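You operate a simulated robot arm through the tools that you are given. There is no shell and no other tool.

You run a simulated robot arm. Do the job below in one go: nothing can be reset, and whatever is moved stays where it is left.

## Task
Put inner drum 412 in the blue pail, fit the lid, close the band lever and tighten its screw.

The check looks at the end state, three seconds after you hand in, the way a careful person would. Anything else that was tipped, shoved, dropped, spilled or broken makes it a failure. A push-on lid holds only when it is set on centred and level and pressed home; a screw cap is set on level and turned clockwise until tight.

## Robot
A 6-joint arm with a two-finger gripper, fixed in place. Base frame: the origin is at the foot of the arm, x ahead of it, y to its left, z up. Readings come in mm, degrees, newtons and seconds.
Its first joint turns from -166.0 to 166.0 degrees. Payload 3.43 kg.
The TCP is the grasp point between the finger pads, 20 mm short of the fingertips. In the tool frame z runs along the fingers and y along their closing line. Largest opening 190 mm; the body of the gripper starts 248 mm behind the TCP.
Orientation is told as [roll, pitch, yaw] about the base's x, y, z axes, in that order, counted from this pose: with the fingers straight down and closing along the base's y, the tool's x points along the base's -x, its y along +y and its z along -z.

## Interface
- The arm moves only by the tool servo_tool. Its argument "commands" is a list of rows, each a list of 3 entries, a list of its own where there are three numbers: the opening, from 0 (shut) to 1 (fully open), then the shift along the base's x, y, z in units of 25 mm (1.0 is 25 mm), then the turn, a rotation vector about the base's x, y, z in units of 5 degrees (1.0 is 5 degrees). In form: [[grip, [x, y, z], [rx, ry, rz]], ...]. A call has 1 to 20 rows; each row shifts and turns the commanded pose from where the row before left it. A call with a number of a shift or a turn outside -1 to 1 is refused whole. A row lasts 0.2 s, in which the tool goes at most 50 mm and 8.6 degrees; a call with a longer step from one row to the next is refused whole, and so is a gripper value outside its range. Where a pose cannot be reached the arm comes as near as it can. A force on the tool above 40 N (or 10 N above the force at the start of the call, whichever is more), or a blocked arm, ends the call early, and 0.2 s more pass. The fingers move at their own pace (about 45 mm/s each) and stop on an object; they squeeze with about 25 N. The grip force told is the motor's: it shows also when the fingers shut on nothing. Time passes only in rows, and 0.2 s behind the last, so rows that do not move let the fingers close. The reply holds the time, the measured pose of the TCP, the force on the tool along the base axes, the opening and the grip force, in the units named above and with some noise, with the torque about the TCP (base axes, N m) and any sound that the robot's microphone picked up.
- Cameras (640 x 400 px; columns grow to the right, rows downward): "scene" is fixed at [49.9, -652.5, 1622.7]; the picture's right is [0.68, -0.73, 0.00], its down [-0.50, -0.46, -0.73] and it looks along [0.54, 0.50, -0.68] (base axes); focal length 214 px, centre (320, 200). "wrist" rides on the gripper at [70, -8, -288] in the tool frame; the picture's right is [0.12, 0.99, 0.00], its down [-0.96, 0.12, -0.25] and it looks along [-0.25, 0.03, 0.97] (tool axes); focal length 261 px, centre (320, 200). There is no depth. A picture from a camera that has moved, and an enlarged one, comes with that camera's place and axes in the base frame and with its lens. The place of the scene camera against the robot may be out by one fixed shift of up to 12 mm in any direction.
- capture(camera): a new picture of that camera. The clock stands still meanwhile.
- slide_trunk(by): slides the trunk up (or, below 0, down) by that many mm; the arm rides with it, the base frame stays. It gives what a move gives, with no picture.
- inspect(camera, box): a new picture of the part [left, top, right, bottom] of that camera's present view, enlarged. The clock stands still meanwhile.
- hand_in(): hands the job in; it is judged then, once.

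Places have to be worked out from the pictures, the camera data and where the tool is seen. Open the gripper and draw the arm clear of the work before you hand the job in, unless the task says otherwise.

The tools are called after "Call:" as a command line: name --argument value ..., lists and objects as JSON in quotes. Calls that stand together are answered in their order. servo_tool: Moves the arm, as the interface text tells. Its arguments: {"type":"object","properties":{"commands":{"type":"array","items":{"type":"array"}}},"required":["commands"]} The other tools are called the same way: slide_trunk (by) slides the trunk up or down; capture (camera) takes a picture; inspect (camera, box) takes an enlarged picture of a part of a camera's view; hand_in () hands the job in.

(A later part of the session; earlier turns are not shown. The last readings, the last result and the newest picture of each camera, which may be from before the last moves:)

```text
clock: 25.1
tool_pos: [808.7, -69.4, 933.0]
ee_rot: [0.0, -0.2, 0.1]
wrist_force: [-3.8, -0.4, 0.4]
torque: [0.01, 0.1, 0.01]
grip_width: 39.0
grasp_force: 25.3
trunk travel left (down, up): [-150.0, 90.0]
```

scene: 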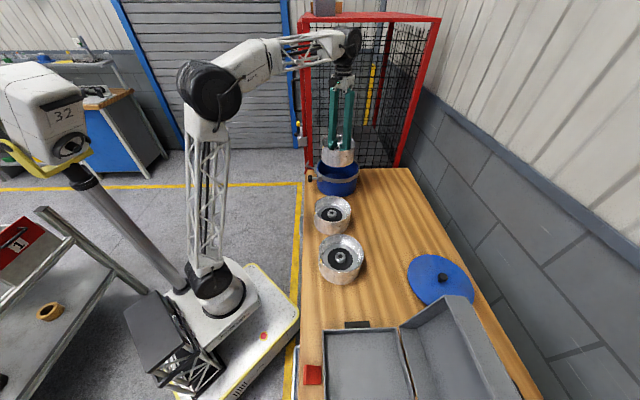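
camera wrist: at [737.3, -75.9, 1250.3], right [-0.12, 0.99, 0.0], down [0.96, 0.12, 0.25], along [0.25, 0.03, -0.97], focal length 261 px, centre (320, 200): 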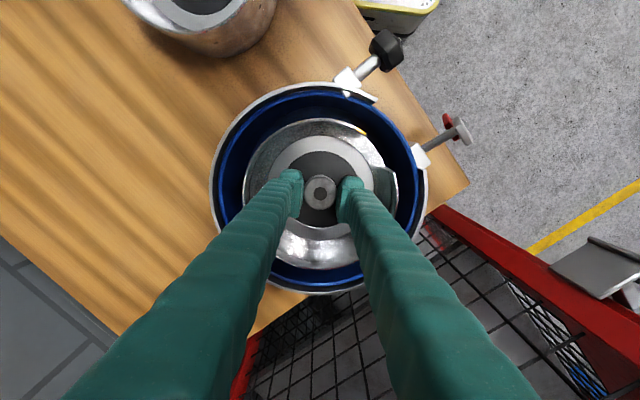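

The weight is now carried by the pail floor (force about 0). I release the hub and check.

Call:
servo_tool --commands '[[0.3, [0, 0, 0], [0, 0, 0]], [0.35, [0, 0, 0], [0, 0, 0]], [0.35, [0, 0, 0], [0, 0, 0]], [0.35, [0, 0, 0.4], [0, 0, 0]], [0.35, [0, 0, 0.8], [0, 0, 0]], [0.35, [0, 0, 0.8], [0, 0, 0]], [0.35, [0, 0, 0.8], [0, 0, 0]], [0.35, [0, 0, 0.8], [0, 0, 0]], [0.35, [0, 0, 0.8], [0, 0, 0]], [0.35, [0, 0, 0.8], [0, 0, 0]], [0.35, [0, 0, 0.8], [0, 0, 0]], [0.35, [0, 0, 0], [0, 0, 0]]]'

Call:
capture --camera "wrist"

Call:
inspect --camera "scene" --box '[290, 110, 390, 210]'

```text
clock: 27.7
tool_pos: [806.5, -69.2, 1081.7]
ee_rot: [0.0, -0.2, 0.0]
wrist_force: [-0.8, -0.4, -0.1]
torque: [-0.02, -0.04, 0.01]
grip_width: 66.4
grasp_force: 0.0
trunk travel left (down, up): [-150.0, 90.0]
```

```text
taken
camera wrist: at [735.9, -76.4, 1369.3], right [-0.12, 0.99, 0.0], down [0.96, 0.12, 0.25], along [0.25, 0.03, -0.97], focal length 261 px, centre (320, 200)
```

wrist: 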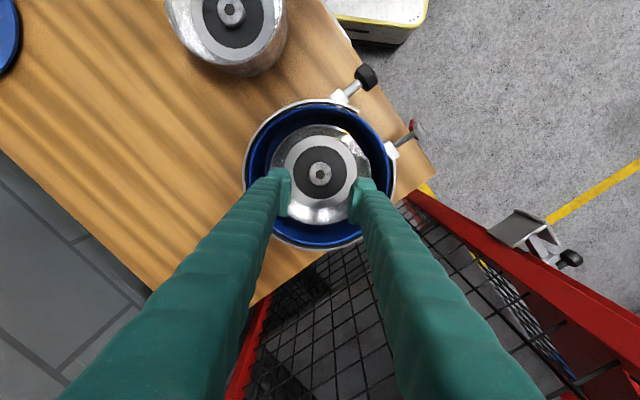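

```text
4.00 times, centred on (340, 160) of scene
camera zoom: at [49.9, -652.5, 1622.7], right [0.68, -0.73, 0.0], down [-0.5, -0.46, -0.73], along [0.54, 0.5, -0.68], focal length 858 px, centre (240, 360)
```

zoom: 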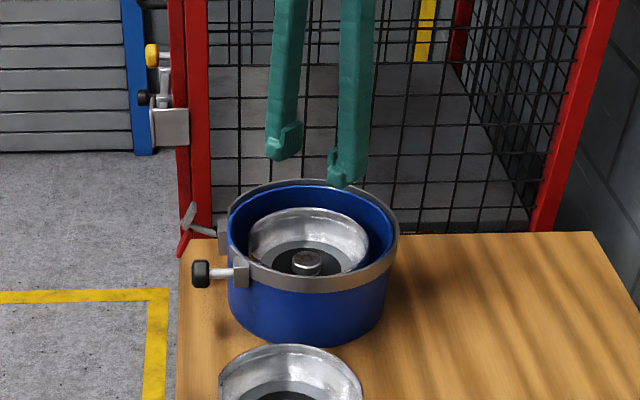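

Drum 412 stands in the pail. I enlarge the view to fix the pail's rim centre and look at the band's lever and screw.

Call:
inspect --camera "wrist" --box '[235, 80, 435, 255]'

Call:
inspect --camera "wrist" --box '[320, 50, 440, 170]'

Call:
inspect --camera "scene" --box '[290, 140, 370, 210]'

```text
2.29 times, centred on (335, 168) of wrist
camera zoom: at [735.9, -76.4, 1369.3], right [-0.12, 0.99, 0.0], down [0.96, 0.12, 0.25], along [0.25, 0.03, -0.97], focal length 596 px, centre (286, 274)
```

zoom: 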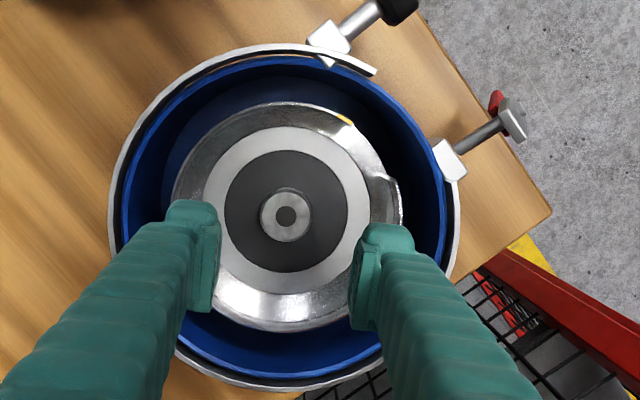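

```text
3.33 times, centred on (380, 110) of wrist
camera zoom: at [735.9, -76.4, 1369.3], right [-0.12, 0.99, 0.0], down [0.96, 0.12, 0.25], along [0.25, 0.03, -0.97], focal length 869 px, centre (120, 500)
```

zoom: 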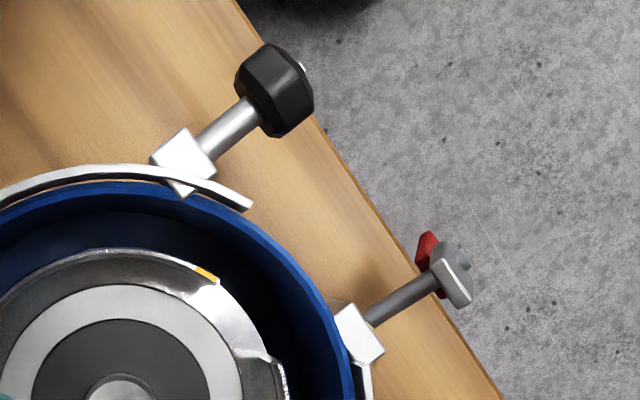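

```text
5.71 times, centred on (330, 175) of scene
camera zoom: at [49.9, -652.5, 1622.7], right [0.68, -0.73, 0.0], down [-0.5, -0.46, -0.73], along [0.54, 0.5, -0.68], focal length 1226 px, centre (263, 343)
```

zoom: 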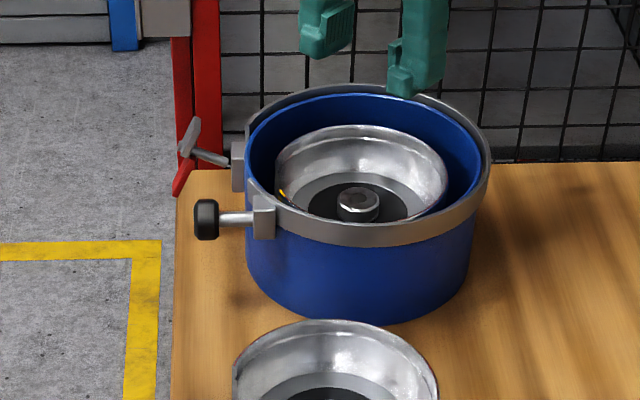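

To place the lid precisely I need the pail centre to within 1–2 mm, so I take high-zoom pictures of the rim at several points.

Call:
inspect --camera "wrist" --box '[230, 145, 294, 185]'

Call:
inspect --camera "wrist" --box '[286, 85, 350, 125]'

Call:
inspect --camera "wrist" --box '[360, 145, 424, 185]'

Call:
inspect --camera "wrist" --box '[286, 222, 350, 262]'

```text
10.00 times, centred on (262, 165) of wrist
camera zoom: at [735.9, -76.4, 1369.3], right [-0.12, 0.99, 0.0], down [0.96, 0.12, 0.25], along [0.25, 0.03, -0.97], focal length 2606 px, centre (900, 550)
```

zoom: 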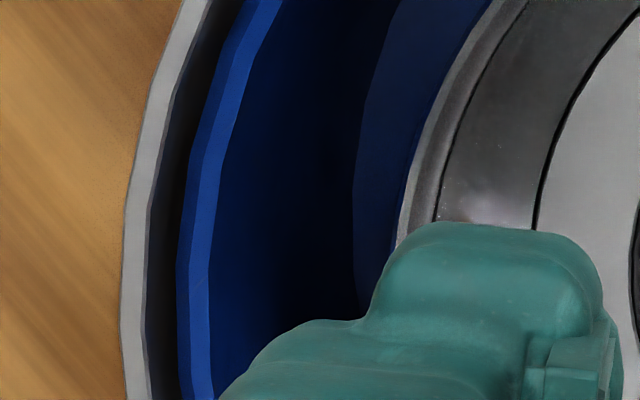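

```text
10.00 times, centred on (318, 105) of wrist
camera zoom: at [735.9, -76.4, 1369.3], right [-0.12, 0.99, 0.0], down [0.96, 0.12, 0.25], along [0.25, 0.03, -0.97], focal length 2606 px, centre (340, 1150)
```

zoom: 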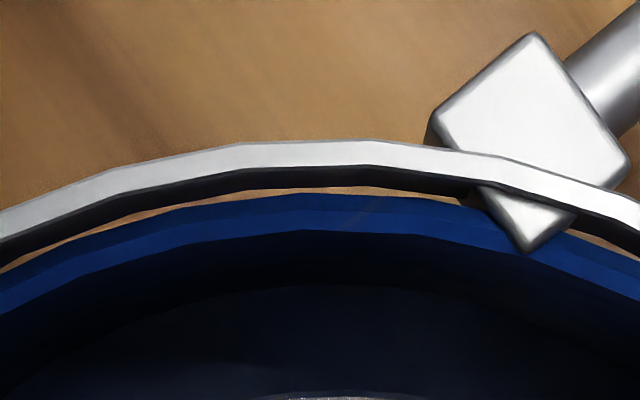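

```text
10.00 times, centred on (392, 165) of wrist
camera zoom: at [735.9, -76.4, 1369.3], right [-0.12, 0.99, 0.0], down [0.96, 0.12, 0.25], along [0.25, 0.03, -0.97], focal length 2606 px, centre (-400, 550)
```

zoom: 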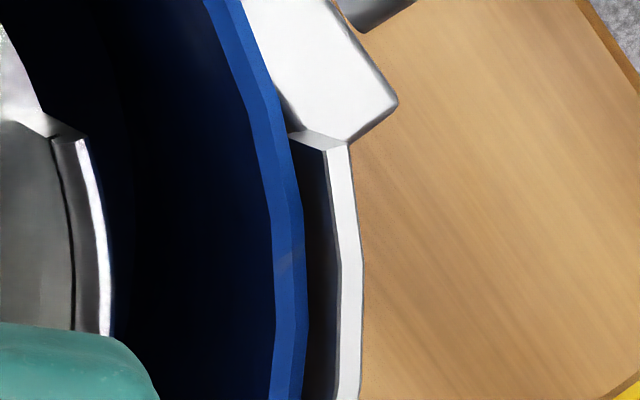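

```text
10.00 times, centred on (318, 242) of wrist
camera zoom: at [735.9, -76.4, 1369.3], right [-0.12, 0.99, 0.0], down [0.96, 0.12, 0.25], along [0.25, 0.03, -0.97], focal length 2606 px, centre (340, -220)
```

zoom: 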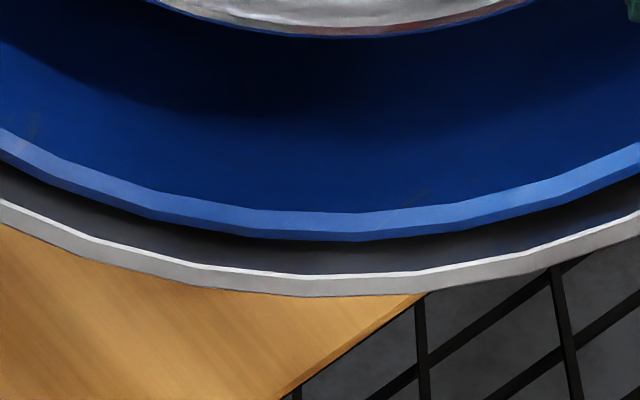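

The pail centre lies within about 1 mm of the present tool axis (pail = TCP + (-0.1,-1.0)), rim radius about 109 mm. Now I go at this height toward the lid, stopping above it to look.

Call:
servo_tool --commands '[[0.35, [-0.3, -1, 0], [0, 0, 0]], [0.35, [-0.3, -1, 0], [0, 0, 0]], [0.35, [-0.3, -1, 0], [0, 0, 0]], [0.35, [-0.3, -1, 0], [0, 0, 0]], [0.35, [-0.3, -1, 0], [0, 0, 0]], [0.35, [-0.3, -1, 0], [0, 0, 0]], [0.35, [-0.3, -1, 0], [0, 0, 0]], [0.35, [-0.3, -1, 0], [0, 0, 0]], [0.35, [-0.3, -1, 0], [0, 0, 0]], [0.35, [-0.3, -1, 0], [0, 0, 0]], [0.35, [-0.3, -1, 0], [0, 0, 0]], [0.35, [-0.3, -1, 0], [0, 0, 0]], [0.35, [-0.3, -1, 0], [0, 0, 0]], [0.35, [-0.3, -1, 0], [0, 0, 0]], [0.35, [-0.3, -1, 0], [0, 0, 0]], [0.35, [-0.3, -1, 0], [0, 0, 0]], [0.35, [-0.3, -1, 0], [0, 0, 0]], [0.35, [-0.3, -1, 0], [0, 0, 0]], [0.35, [-0.3, -1, 0], [0, 0, 0]], [0.35, [-0.3, -1, 0], [0, 0, 0]]]'

Call:
servo_tool --commands '[[0.35, [-0.3, -1, 0], [0, 0, 0]], [0.35, [-0.3, -1, 0], [0, 0, 0]], [0.35, [-0.3, -1, 0], [0, 0, 0]], [0.35, [-0.3, -1, 0], [0, 0, 0]], [0.35, [-0.3, -1, 0], [0, 0, 0]], [0.35, [-0.26, -0.88, 0], [0, 0, 0]], [0.35, [0, 0, 0], [0, 0, 0]]]'

Call:
capture --camera "wrist"

Call:
capture --camera "scene"

```text
clock: 31.9
tool_pos: [659.3, -569.8, 1080.7]
ee_rot: [-0.1, 0.0, 0.0]
wrist_force: [0.8, 0.1, 0.6]
torque: [-0.09, 0.03, 0.0]
grip_width: 66.6
grasp_force: 0.1
trunk travel left (down, up): [-150.0, 90.0]
```

```text
clock: 33.5
tool_pos: [614.0, -716.1, 1082.3]
ee_rot: [0.0, -0.2, 0.0]
wrist_force: [0.8, -0.3, -0.6]
torque: [0.0, 0.02, 0.04]
grip_width: 67.0
grasp_force: 0.1
trunk travel left (down, up): [-150.0, 90.0]
```

```text
taken
camera wrist: at [543.6, -723.9, 1369.0], right [-0.12, 0.99, 0.0], down [0.96, 0.12, 0.25], along [0.25, 0.03, -0.97], focal length 261 px, centre (320, 200)
```

wrist: 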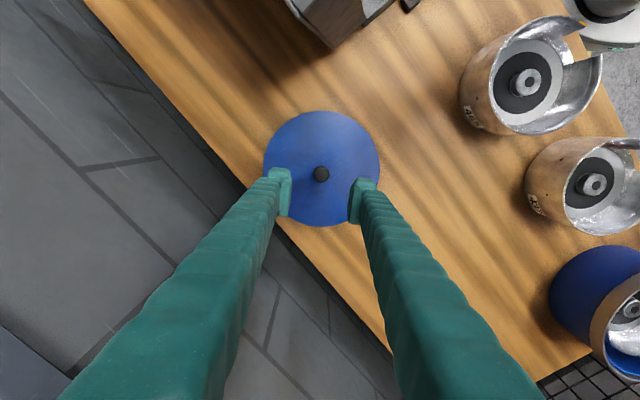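

```text
taken
```

scene: 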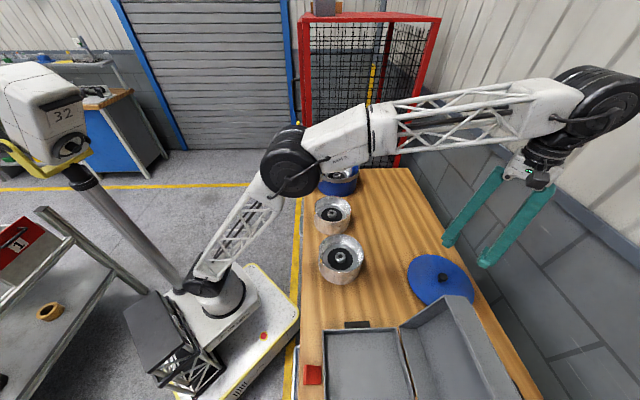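

I am above the lid; a vertical wall runs along the table edge about 130 mm from the lid centre, so I keep this orientation. I enlarge the lid and knob to measure the offset.

Call:
inspect --camera "wrist" --box '[250, 100, 394, 235]'

Call:
inspect --camera "wrist" --box '[296, 156, 346, 188]'

Call:
inspect --camera "scene" --box '[395, 240, 500, 320]'

```text
2.96 times, centred on (322, 168) of wrist
camera zoom: at [543.6, -723.9, 1369.0], right [-0.12, 0.99, 0.0], down [0.96, 0.12, 0.25], along [0.25, 0.03, -0.97], focal length 772 px, centre (314, 296)
```

zoom: 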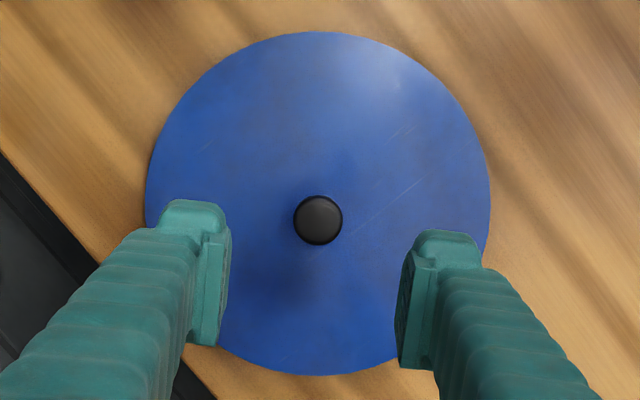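

```text
12.50 times, centred on (321, 172) of wrist
camera zoom: at [543.6, -723.9, 1369.0], right [-0.12, 0.99, 0.0], down [0.96, 0.12, 0.25], along [0.25, 0.03, -0.97], focal length 3258 px, centre (308, 550)
```

zoom: 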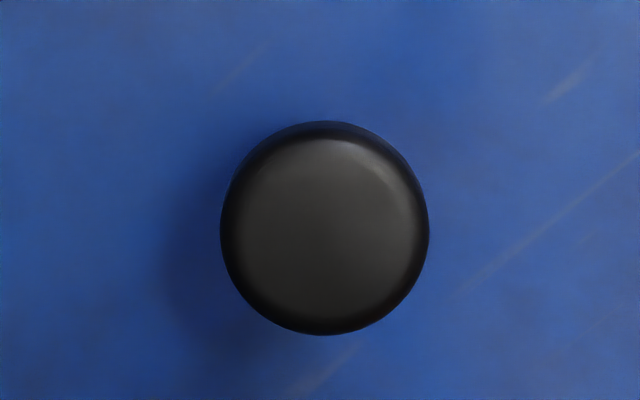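

```text
5.00 times, centred on (448, 280) of scene
camera zoom: at [49.9, -652.5, 1622.7], right [0.68, -0.73, 0.0], down [-0.5, -0.46, -0.73], along [0.54, 0.5, -0.68], focal length 1072 px, centre (-318, -200)
```

zoom: 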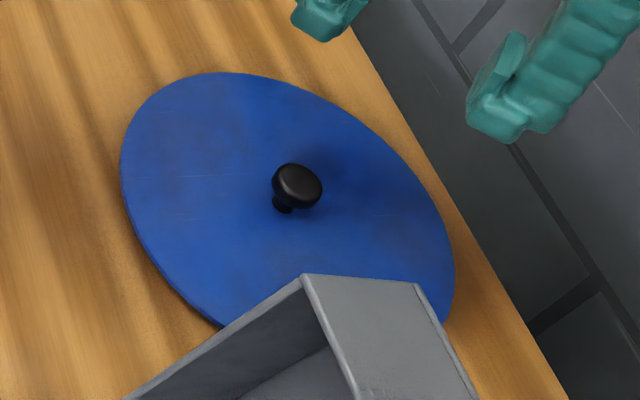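

The knob is the lid's centre, about (+2.6,+3.8) mm from the tool axis, head 30 mm wide, lid radius about 112 mm. Before taking the lid I check how the band sits against the rim, in an oblique view from here and from the scene camera.

Call:
inspect --camera "wrist" --box '[540, 230, 640, 380]'

Call:
inspect --camera "scene" --box '[300, 145, 364, 200]'

Call:
inspect --camera "scene" --box '[303, 150, 335, 186]'

```text
2.67 times, centred on (590, 305) of wrist
camera zoom: at [543.6, -723.9, 1369.0], right [-0.12, 0.99, 0.0], down [0.96, 0.12, 0.25], along [0.25, 0.03, -0.97], focal length 695 px, centre (-400, -80)
```

zoom: 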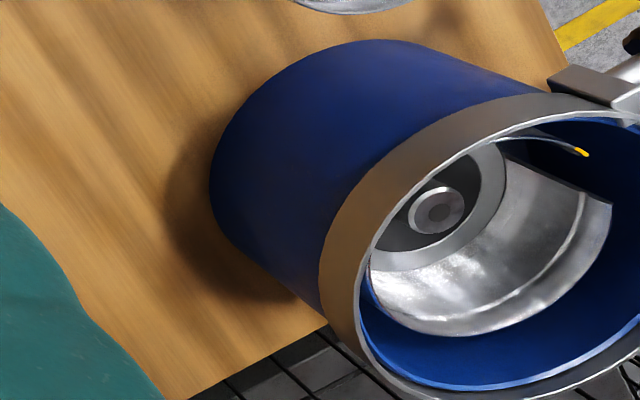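

```text
7.27 times, centred on (332, 172) of scene
camera zoom: at [49.9, -652.5, 1622.7], right [0.68, -0.73, 0.0], down [-0.5, -0.46, -0.73], along [0.54, 0.5, -0.68], focal length 1560 px, centre (233, 400)
```

zoom: 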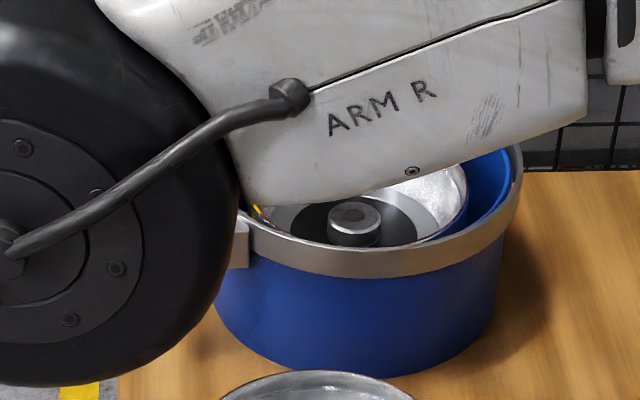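

```text
11.11 times, centred on (319, 168) of scene
camera zoom: at [49.9, -652.5, 1622.7], right [0.68, -0.73, 0.0], down [-0.5, -0.46, -0.73], along [0.54, 0.5, -0.68], focal length 2383 px, centre (331, 556)
```

zoom: 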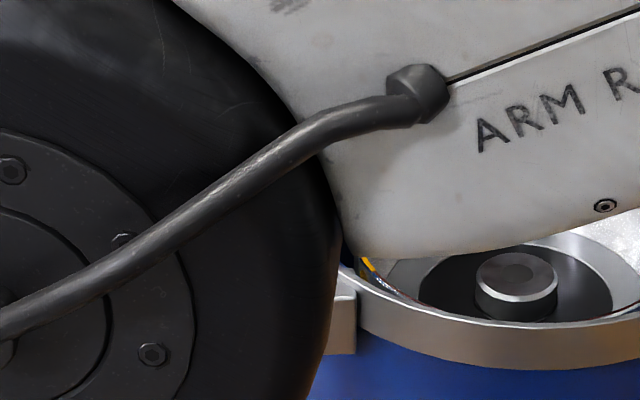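

The band rises a little above the blue rim, so the lid should drop inside it onto the rim. I take a closer look at the near side of the band to get its height.

Call:
inspect --camera "wrist" --box '[580, 265, 640, 302]'

Call:
inspect --camera "wrist" --box '[590, 320, 640, 382]'

```text
10.67 times, centred on (610, 284) of wrist
camera zoom: at [543.6, -723.9, 1369.0], right [-0.12, 0.99, 0.0], down [0.96, 0.12, 0.25], along [0.25, 0.03, -0.97], focal length 2780 px, centre (-2773, -691)
```

zoom: 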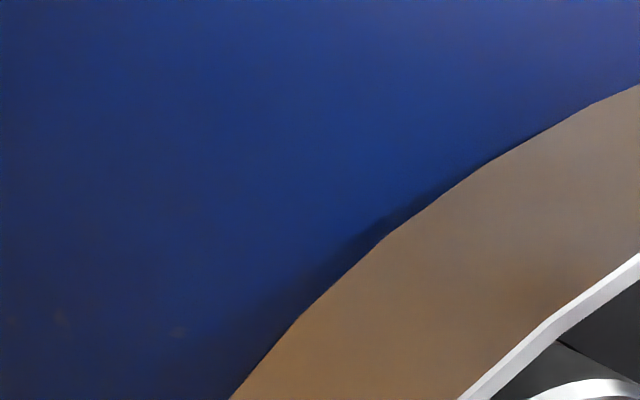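

```text
6.45 times, centred on (615, 351) of wrist
camera zoom: at [543.6, -723.9, 1369.0], right [-0.12, 0.99, 0.0], down [0.96, 0.12, 0.25], along [0.25, 0.03, -0.97], focal length 1682 px, centre (-1583, -774)
```

zoom: 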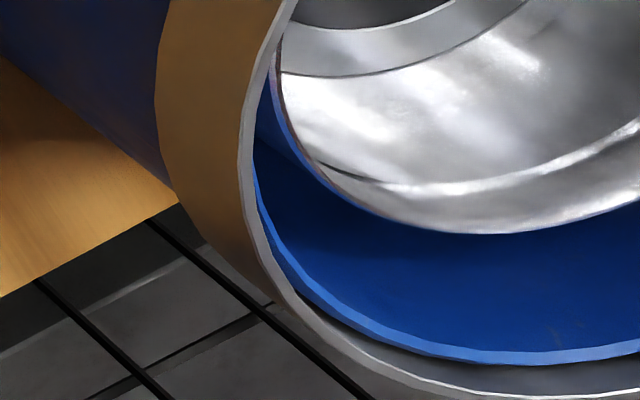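

Band top is about z 980 and rim about z 975, so the lid has to go in nearly exactly centred. I align on the knob (+2.6,+3.8 mm) and go down to just above it.

Call:
servo_tool --commands '[[0.32, [0.104, 0.152, -0.4], [0, 0, 0]], [0.32, [0, 0, -0.8], [0, 0, 0]], [0.32, [0, 0, -0.8], [0, 0, 0]], [0.32, [0, 0, -0.8], [0, 0, 0]], [0.32, [0, 0, -0.8], [0, 0, 0]], [0.32, [0, 0, -0.8], [0, 0, 0]], [0.32, [0, 0, -0.8], [0, 0, 0]], [0.32, [0, 0, -0.8], [0, 0, 0]], [0.32, [0, 0, -0.4], [0, 0, 0]], [0.32, [0, 0, 0], [0, 0, 0]]]'

Call:
inspect --camera "wrist" --box '[240, 110, 400, 260]'

Call:
inspect --camera "scene" --box '[395, 200, 520, 320]'

```text
clock: 35.7
tool_pos: [615.4, -710.5, 922.6]
ee_rot: [0.1, -0.1, 0.1]
wrist_force: [0.5, -0.5, 0.0]
torque: [0.0, 0.01, 0.01]
grip_width: 60.9
grasp_force: 0.0
trunk travel left (down, up): [-150.0, 90.0]
```

```text
2.67 times, centred on (320, 185) of wrist
camera zoom: at [544.8, -718.1, 1209.7], right [-0.12, 0.99, 0.0], down [0.96, 0.12, 0.25], along [0.25, 0.03, -0.97], focal length 695 px, centre (320, 240)
```

zoom: 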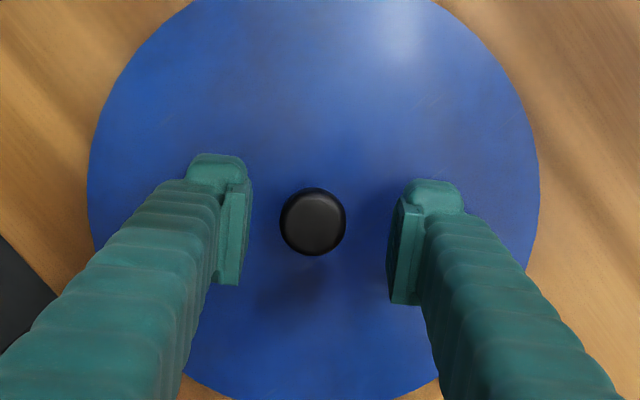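

```text
3.33 times, centred on (458, 260) of scene
camera zoom: at [49.9, -652.5, 1622.7], right [0.68, -0.73, 0.0], down [-0.5, -0.46, -0.73], along [0.54, 0.5, -0.68], focal length 715 px, centre (-138, 0)
```

zoom: 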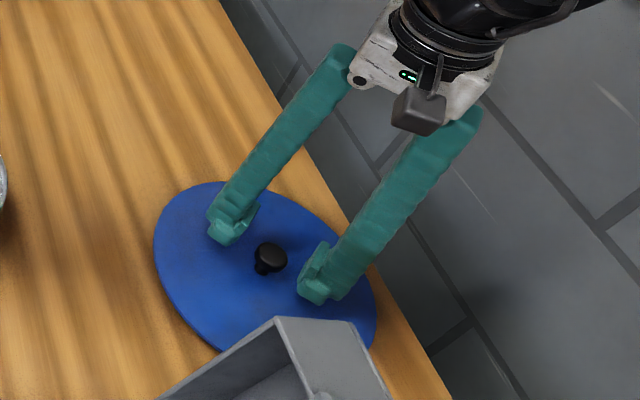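

The knob is about 2.6 mm to -y of the finger midline and 1 mm in +x; I correct, let the arm settle and look again before lowering.

Call:
servo_tool --commands '[[0.32, [0.05, -0.1, 0], [0, 0, 0]], [0.32, [0, 0, 0], [0, 0, 0]], [0.32, [0, 0, 0], [0, 0, 0]], [0.32, [0, 0, 0], [0, 0, 0]]]'

Call:
inspect --camera "wrist" --box '[280, 160, 360, 210]'

```text
clock: 36.7
tool_pos: [617.4, -713.2, 922.6]
ee_rot: [0.0, 0.0, -0.1]
wrist_force: [-0.2, 0.3, 0.1]
torque: [-0.02, -0.03, 0.02]
grip_width: 60.7
grasp_force: 0.0
trunk travel left (down, up): [-150.0, 90.0]
```

```text
8.00 times, centred on (320, 185) of wrist
camera zoom: at [546.3, -720.6, 1210.2], right [-0.12, 0.99, 0.0], down [0.96, 0.12, 0.25], along [0.25, 0.03, -0.97], focal length 2085 px, centre (320, 320)
```

zoom: 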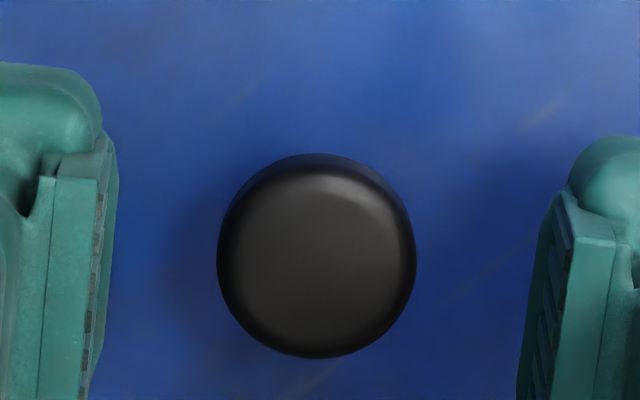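

The knob is now centred to within about 0.5 mm. I lower 24 mm so the pads take the knob head with the tips just above the lid.

Call:
servo_tool --commands '[[0.32, [0, 0, -0.3], [0, 0, 0]], [0.32, [0, 0, -0.3], [0, 0, 0]], [0.32, [0, 0, -0.2], [0, 0, 0]], [0.32, [0, 0, -0.16], [0, 0, 0]], [0.32, [0, 0, 0], [0, 0, 0]], [0.32, [0, 0, 0], [0, 0, 0]]]'

Call:
inspect --camera "scene" --box '[410, 240, 490, 310]'

Call:
inspect --camera "wrist" --box '[270, 140, 370, 215]'

```text
clock: 38.1
tool_pos: [617.4, -714.7, 900.0]
ee_rot: [0.0, -0.1, 0.1]
wrist_force: [0.5, 0.9, 0.8]
torque: [0.02, 0.02, -0.02]
grip_width: 60.9
grasp_force: 0.1
trunk travel left (down, up): [-150.0, 90.0]
```

```text
5.71 times, centred on (450, 275) of scene
camera zoom: at [49.9, -652.5, 1622.7], right [0.68, -0.73, 0.0], down [-0.5, -0.46, -0.73], along [0.54, 0.5, -0.68], focal length 1226 px, centre (-423, -229)
```

zoom: 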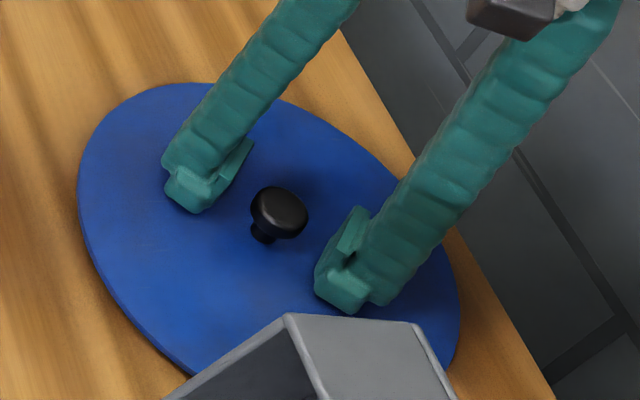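

```text
5.33 times, centred on (320, 178) of wrist
camera zoom: at [546.5, -721.3, 1186.4], right [-0.12, 0.99, 0.0], down [0.96, 0.12, 0.25], along [0.25, 0.03, -0.97], focal length 1390 px, centre (320, 320)
```

zoom: 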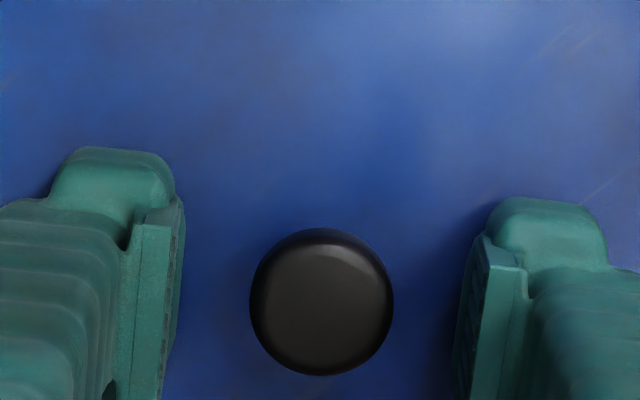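

Tips sit just above the lid on both sides of the knob. I close on it gently.

Call:
servo_tool --commands '[[0.2, [0, 0, 0], [0, 0, 0]], [0.1, [0, 0, 0], [0, 0, 0]], [0.0, [0, 0, 0], [0, 0, 0]], [0.0, [0, 0, 0], [0, 0, 0]], [0.0, [0, 0, 0], [0, 0, 0]], [0.0, [0, 0, 0], [0, 0, 0]]]'

Call:
inspect --camera "wrist" --box '[240, 110, 400, 260]'

Call:
inspect --camera "scene" --box '[410, 240, 490, 310]'

```text
clock: 39.5
tool_pos: [618.6, -713.5, 898.3]
ee_rot: [0.0, 0.0, 0.0]
wrist_force: [-0.4, -0.2, 0.6]
torque: [-0.02, 0.05, 0.01]
grip_width: 25.4
grasp_force: 24.9
trunk travel left (down, up): [-150.0, 90.0]
```

```text
2.67 times, centred on (320, 185) of wrist
camera zoom: at [546.6, -721.3, 1186.4], right [-0.12, 0.99, 0.0], down [0.96, 0.12, 0.25], along [0.25, 0.03, -0.97], focal length 695 px, centre (320, 240)
```

zoom: 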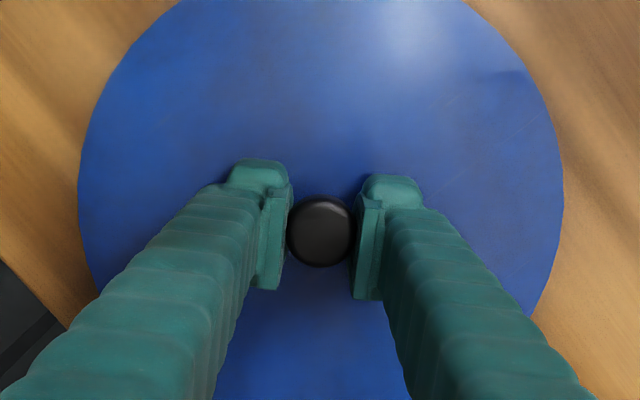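

```text
5.71 times, centred on (450, 275) of scene
camera zoom: at [49.9, -652.5, 1622.7], right [0.68, -0.73, 0.0], down [-0.5, -0.46, -0.73], along [0.54, 0.5, -0.68], focal length 1226 px, centre (-423, -229)
```

zoom: 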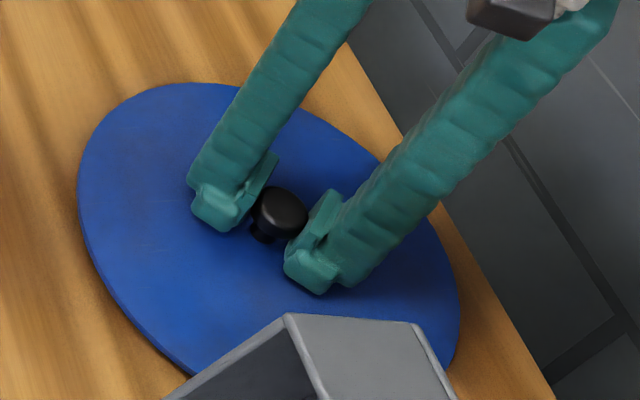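

Gripped (25.4 mm, 25 N). I lift the lid a little and check that it stays level.

Call:
servo_tool --commands '[[0.0, [0, 0, 0.1], [0, 0, 0]], [0.0, [0, 0, 0.2], [0, 0, 0]], [0.0, [0, 0, 0.3], [0, 0, 0]], [0.0, [0, 0, 0.4], [0, 0, 0]], [0.0, [0, 0, 0], [0, 0, 0]], [0.0, [0, 0, 0], [0, 0, 0]]]'

Call:
inspect --camera "wrist" --box '[190, 60, 450, 290]'

Call:
inspect --camera "scene" --box '[395, 220, 515, 310]'

```text
clock: 40.9
tool_pos: [618.7, -714.4, 923.8]
ee_rot: [-0.1, -0.1, 0.0]
wrist_force: [-0.3, 0.8, -2.5]
torque: [0.0, -0.03, -0.04]
grip_width: 25.6
grasp_force: 25.1
trunk travel left (down, up): [-150.0, 90.0]
```

```text
1.74 times, centred on (320, 175) of wrist
camera zoom: at [546.9, -721.8, 1211.1], right [-0.12, 0.99, 0.0], down [0.96, 0.12, 0.25], along [0.25, 0.03, -0.97], focal length 453 px, centre (320, 244)
```

zoom: 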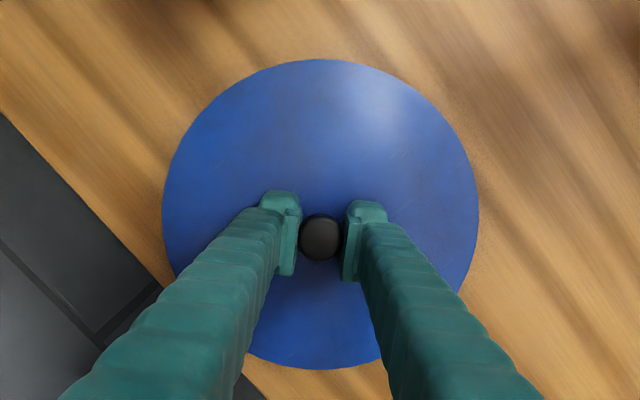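

```text
4.44 times, centred on (455, 265) of scene
camera zoom: at [49.9, -652.5, 1622.7], right [0.68, -0.73, 0.0], down [-0.5, -0.46, -0.73], along [0.54, 0.5, -0.68], focal length 953 px, centre (-280, -89)
```

zoom: 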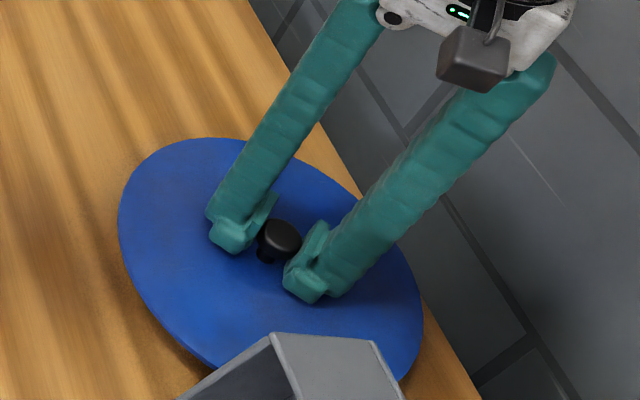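

The lid hangs level, weight about 2.5 N, lid centre within about 1 mm of the tool axis. I raise it clear, then carry it toward the pail above everything.

Call:
servo_tool --commands '[[0.0, [0, 0, 0.5], [0, 0, 0]], [0.0, [0, 0, 0.8], [0, 0, 0]], [0.0, [0, 0, 0.8], [0, 0, 0]], [0.0, [0, 0, 0.8], [0, 0, 0]], [0.0, [0, 0, 0.8], [0, 0, 0]], [0.0, [0, 0, 0.8], [0, 0, 0]], [0.0, [0, 0, 0.8], [0, 0, 0]], [0.0, [0, 0, 0.8], [0, 0, 0]], [0.0, [0, 0, 0.3], [0, 0, 0]], [0.0, [0, 0, 0], [0, 0, 0]]]'

Call:
servo_tool --commands '[[0.0, [0.1, 0.4, 0], [0, 0, 0]], [0.0, [0.24, 0.8, 0], [0, 0, 0]], [0.0, [0.24, 0.8, 0], [0, 0, 0]], [0.0, [0.24, 0.8, 0], [0, 0, 0]], [0.0, [0.24, 0.8, 0], [0, 0, 0]], [0.0, [0.24, 0.8, 0], [0, 0, 0]], [0.0, [0.24, 0.8, 0], [0, 0, 0]], [0.0, [0.24, 0.8, 0], [0, 0, 0]], [0.0, [0.24, 0.8, 0], [0, 0, 0]], [0.0, [0.24, 0.8, 0], [0, 0, 0]], [0.0, [0.24, 0.8, 0], [0, 0, 0]], [0.0, [0.24, 0.8, 0], [0, 0, 0]], [0.0, [0.24, 0.8, 0], [0, 0, 0]], [0.0, [0.24, 0.8, 0], [0, 0, 0]], [0.0, [0.24, 0.8, 0], [0, 0, 0]], [0.0, [0.24, 0.8, 0], [0, 0, 0]], [0.0, [0.24, 0.8, 0], [0, 0, 0]], [0.0, [0.1, 0.4, 0], [0, 0, 0]], [0.0, [0, 0, 0], [0, 0, 0]]]'

Call:
capture --camera "wrist"

Call:
capture --camera "scene"

```text
clock: 43.1
tool_pos: [617.7, -716.7, 1083.2]
ee_rot: [0.0, -0.1, 0.0]
wrist_force: [-0.3, 0.8, -3.2]
torque: [-0.01, 0.01, 0.0]
grip_width: 25.6
grasp_force: 25.4
trunk travel left (down, up): [-150.0, 90.0]
```

```text
clock: 47.1
tool_pos: [717.6, -373.7, 1083.4]
ee_rot: [0.0, -0.2, 0.0]
wrist_force: [-0.1, -0.1, -3.3]
torque: [-0.03, 0.02, -0.02]
grip_width: 25.6
grasp_force: 24.9
trunk travel left (down, up): [-150.0, 90.0]
```

```text
taken
camera wrist: at [646.9, -380.5, 1369.8], right [-0.12, 0.99, 0.0], down [0.96, 0.12, 0.25], along [0.25, 0.03, -0.97], focal length 261 px, centre (320, 200)
```

wrist: 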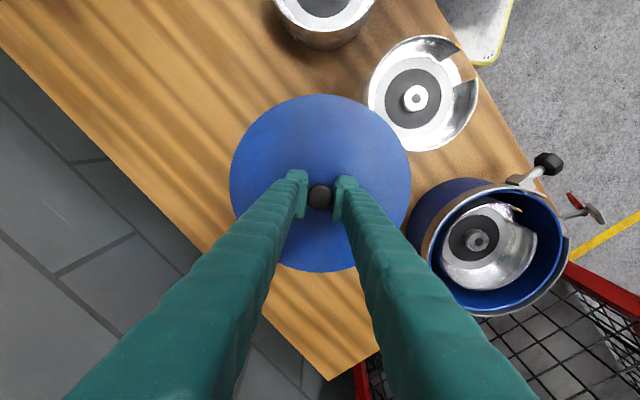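

```text
taken
```

scene: 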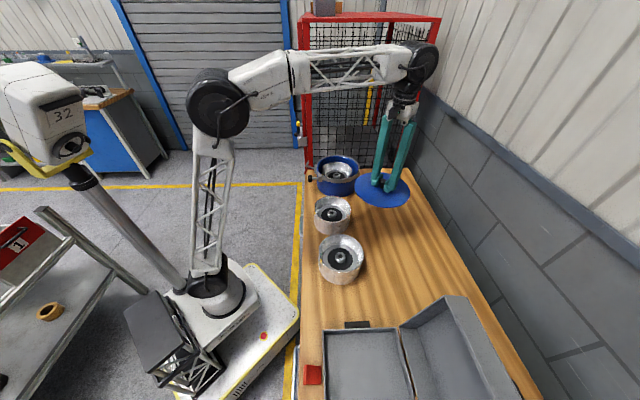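

I measure the lid's edge points precisely against the tool axis, to cancel the offset when placing.

Call:
inspect --camera "wrist" --box '[210, 160, 274, 200]'

Call:
inspect --camera "wrist" --box '[288, 80, 352, 120]'

Call:
inspect --camera "wrist" --box '[370, 160, 434, 200]'

Call:
inspect --camera "wrist" --box '[288, 250, 352, 290]'

Call:
inspect --camera "scene" --box '[340, 150, 420, 215]'

```text
10.00 times, centred on (242, 180) of wrist
camera zoom: at [646.9, -380.5, 1369.8], right [-0.12, 0.99, 0.0], down [0.96, 0.12, 0.25], along [0.25, 0.03, -0.97], focal length 2606 px, centre (1100, 400)
```

zoom: 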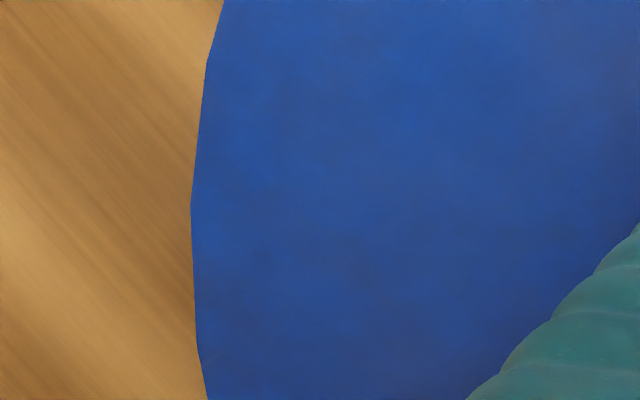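

```text
10.00 times, centred on (320, 100) of wrist
camera zoom: at [646.9, -380.5, 1369.8], right [-0.12, 0.99, 0.0], down [0.96, 0.12, 0.25], along [0.25, 0.03, -0.97], focal length 2606 px, centre (320, 1200)
```

zoom: 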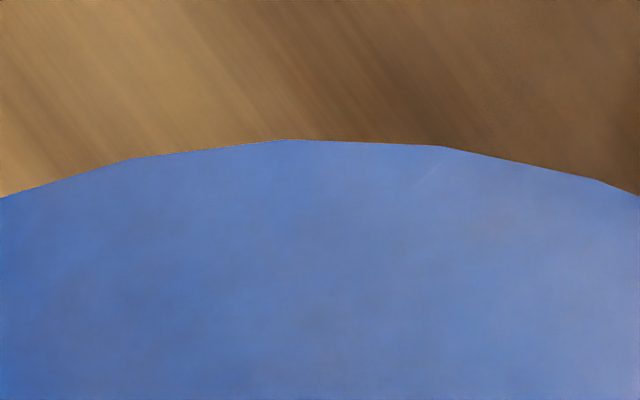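

```text
10.00 times, centred on (402, 180) of wrist
camera zoom: at [646.9, -380.5, 1369.8], right [-0.12, 0.99, 0.0], down [0.96, 0.12, 0.25], along [0.25, 0.03, -0.97], focal length 2606 px, centre (-500, 400)
```

zoom: 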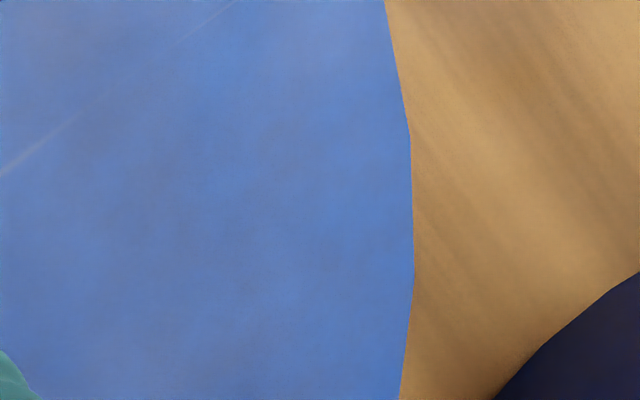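

```text
10.00 times, centred on (320, 270) of wrist
camera zoom: at [646.9, -380.5, 1369.8], right [-0.12, 0.99, 0.0], down [0.96, 0.12, 0.25], along [0.25, 0.03, -0.97], focal length 2606 px, centre (320, -500)
```

zoom: 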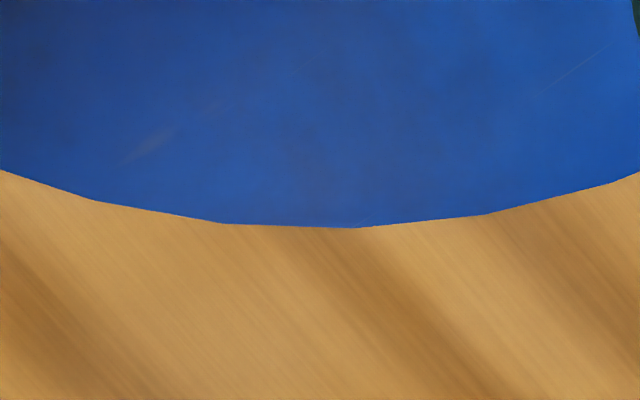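

```text
6.15 times, centred on (380, 182) of scene
camera zoom: at [49.9, -652.5, 1622.7], right [0.68, -0.73, 0.0], down [-0.5, -0.46, -0.73], along [0.54, 0.5, -0.68], focal length 1320 px, centre (-49, 308)
```

zoom: 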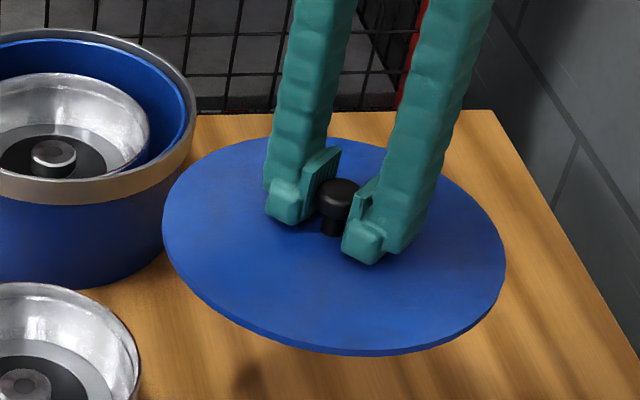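

Lid centre is (-0.2,+0.8) mm from the tool axis, so the commanded target over the pail is a further (+89.25,+303.9) mm. I move there at this height and let the arm settle.

Call:
servo_tool --commands '[[0.0, [0.1175, 0.4, 0], [0, 0, 0]], [0.0, [0.235, 0.8, 0], [0, 0, 0]], [0.0, [0.235, 0.8, 0], [0, 0, 0]], [0.0, [0.235, 0.8, 0], [0, 0, 0]], [0.0, [0.235, 0.8, 0], [0, 0, 0]], [0.0, [0.235, 0.8, 0], [0, 0, 0]], [0.0, [0.235, 0.8, 0], [0, 0, 0]], [0.0, [0.235, 0.8, 0], [0, 0, 0]], [0.0, [0.235, 0.8, 0], [0, 0, 0]], [0.0, [0.235, 0.8, 0], [0, 0, 0]], [0.0, [0.235, 0.8, 0], [0, 0, 0]], [0.0, [0.235, 0.8, 0], [0, 0, 0]], [0.0, [0.235, 0.8, 0], [0, 0, 0]], [0.0, [0.235, 0.8, 0], [0, 0, 0]], [0.0, [0.235, 0.8, 0], [0, 0, 0]], [0.0, [0.1625, 0.556, 0], [0, 0, 0]], [0.0, [0, 0, 0], [0, 0, 0]], [0.0, [0, 0, 0], [0, 0, 0]], [0.0, [0, 0, 0], [0, 0, 0]]]'

Call:
capture --camera "wrist"

Call:
inspect --camera "scene" --box '[290, 120, 390, 210]'

```text
clock: 51.1
tool_pos: [809.1, -69.9, 1083.8]
ee_rot: [0.0, -0.1, 0.0]
wrist_force: [-0.1, -0.5, -2.4]
torque: [-0.03, 0.03, 0.0]
grip_width: 25.8
grasp_force: 25.2
trunk travel left (down, up): [-150.0, 90.0]
```

```text
taken
camera wrist: at [737.4, -77.1, 1370.7], right [-0.12, 0.99, 0.0], down [0.96, 0.12, 0.25], along [0.25, 0.03, -0.97], focal length 261 px, centre (320, 200)
```

wrist: 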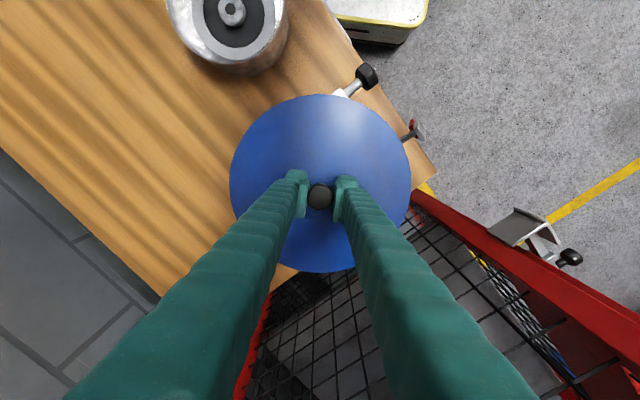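

```text
4.44 times, centred on (340, 165) of scene
camera zoom: at [49.9, -652.5, 1622.7], right [0.68, -0.73, 0.0], down [-0.5, -0.46, -0.73], along [0.54, 0.5, -0.68], focal length 953 px, centre (231, 356)
```

zoom: 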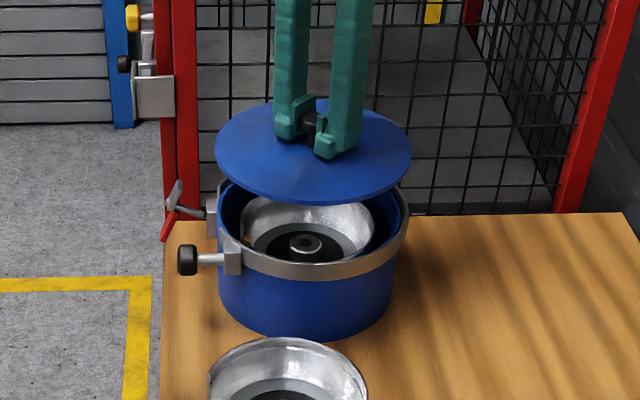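

In the scene view the lid appears close to centred over the band; I zoom on left and right edges to check the sideways match.

Call:
inspect --camera "scene" --box '[325, 140, 389, 180]'

Call:
inspect --camera "scene" --box '[325, 160, 389, 200]'

Call:
inspect --camera "scene" --box '[300, 145, 364, 185]'

Call:
inspect --camera "wrist" --box '[320, 55, 440, 145]'

```text
10.00 times, centred on (357, 160) of scene
camera zoom: at [49.9, -652.5, 1622.7], right [0.68, -0.73, 0.0], down [-0.5, -0.46, -0.73], along [0.54, 0.5, -0.68], focal length 2145 px, centre (-50, 600)
```

zoom: 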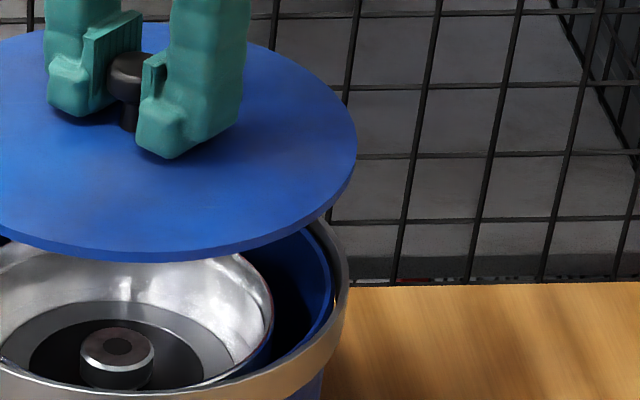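

```text
10.00 times, centred on (357, 180) of scene
camera zoom: at [49.9, -652.5, 1622.7], right [0.68, -0.73, 0.0], down [-0.5, -0.46, -0.73], along [0.54, 0.5, -0.68], focal length 2145 px, centre (-50, 400)
```

zoom: 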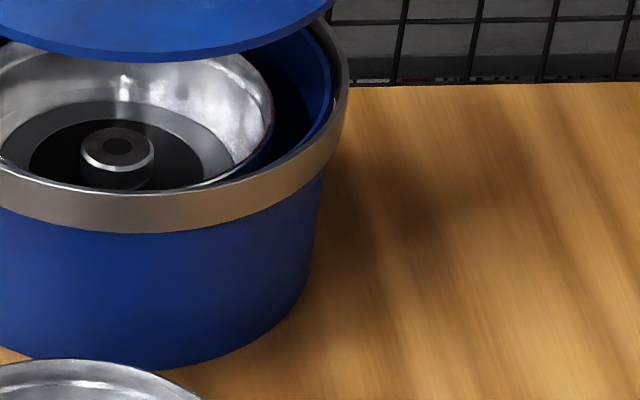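

```text
10.00 times, centred on (332, 165) of scene
camera zoom: at [49.9, -652.5, 1622.7], right [0.68, -0.73, 0.0], down [-0.5, -0.46, -0.73], along [0.54, 0.5, -0.68], focal length 2145 px, centre (200, 550)
```

zoom: 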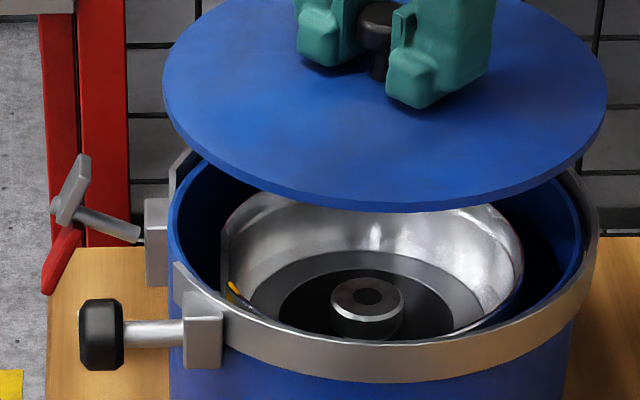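

```text
4.44 times, centred on (380, 100) of wrist
camera zoom: at [737.4, -77.1, 1370.7], right [-0.12, 0.99, 0.0], down [0.96, 0.12, 0.25], along [0.25, 0.03, -0.97], focal length 1158 px, centre (53, 644)
```

zoom: 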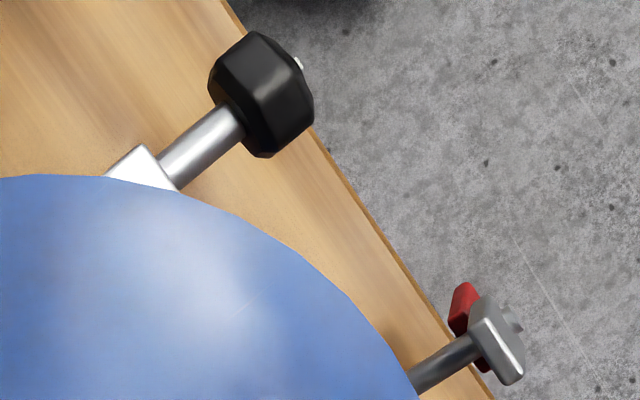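

The scene view confirms the lid is aligned sideways within about 0.5 mm. I lower to about 20 mm above the rim and look again.

Call:
servo_tool --commands '[[0.0, [0, 0, -0.4], [0, 0, 0]], [0.0, [0, 0, -0.6], [0, 0, 0]], [0.0, [0, 0, -0.6], [0, 0, 0]], [0.0, [0, 0, -0.4], [0, 0, 0]], [0.0, [0, 0, 0], [0, 0, 0]], [0.0, [0, 0, 0], [0, 0, 0]]]'

Call:
inspect --camera "scene" --box '[300, 145, 380, 195]'

Call:
inspect --camera "wrist" --box '[210, 60, 430, 200]'

```text
clock: 52.5
tool_pos: [809.0, -71.0, 1034.3]
ee_rot: [0.0, -0.1, 0.0]
wrist_force: [0.0, 0.7, -3.2]
torque: [0.02, -0.02, 0.03]
grip_width: 25.3
grasp_force: 25.0
trunk travel left (down, up): [-150.0, 90.0]
```

```text
8.00 times, centred on (340, 170) of scene
camera zoom: at [49.9, -652.5, 1622.7], right [0.68, -0.73, 0.0], down [-0.5, -0.46, -0.73], along [0.54, 0.5, -0.68], focal length 1716 px, centre (160, 440)
```

zoom: 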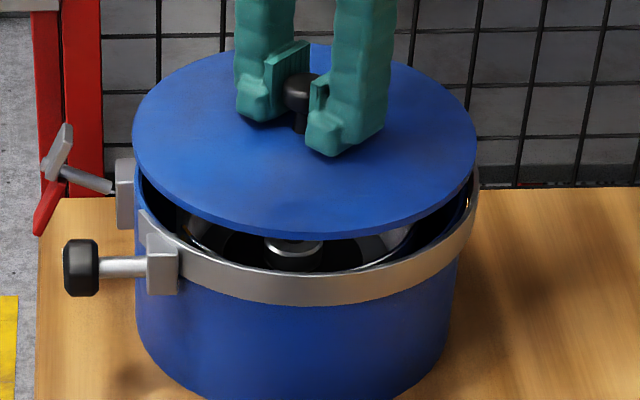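

```text
2.86 times, centred on (320, 130) of wrist
camera zoom: at [737.4, -78.0, 1321.1], right [-0.12, 0.99, 0.0], down [0.96, 0.12, 0.25], along [0.25, 0.03, -0.97], focal length 745 px, centre (320, 400)
```

zoom: 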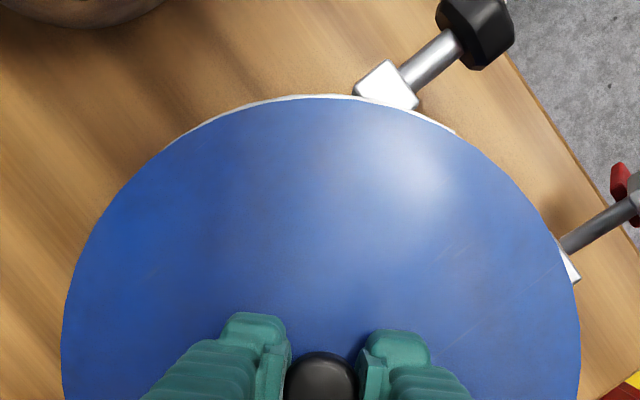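

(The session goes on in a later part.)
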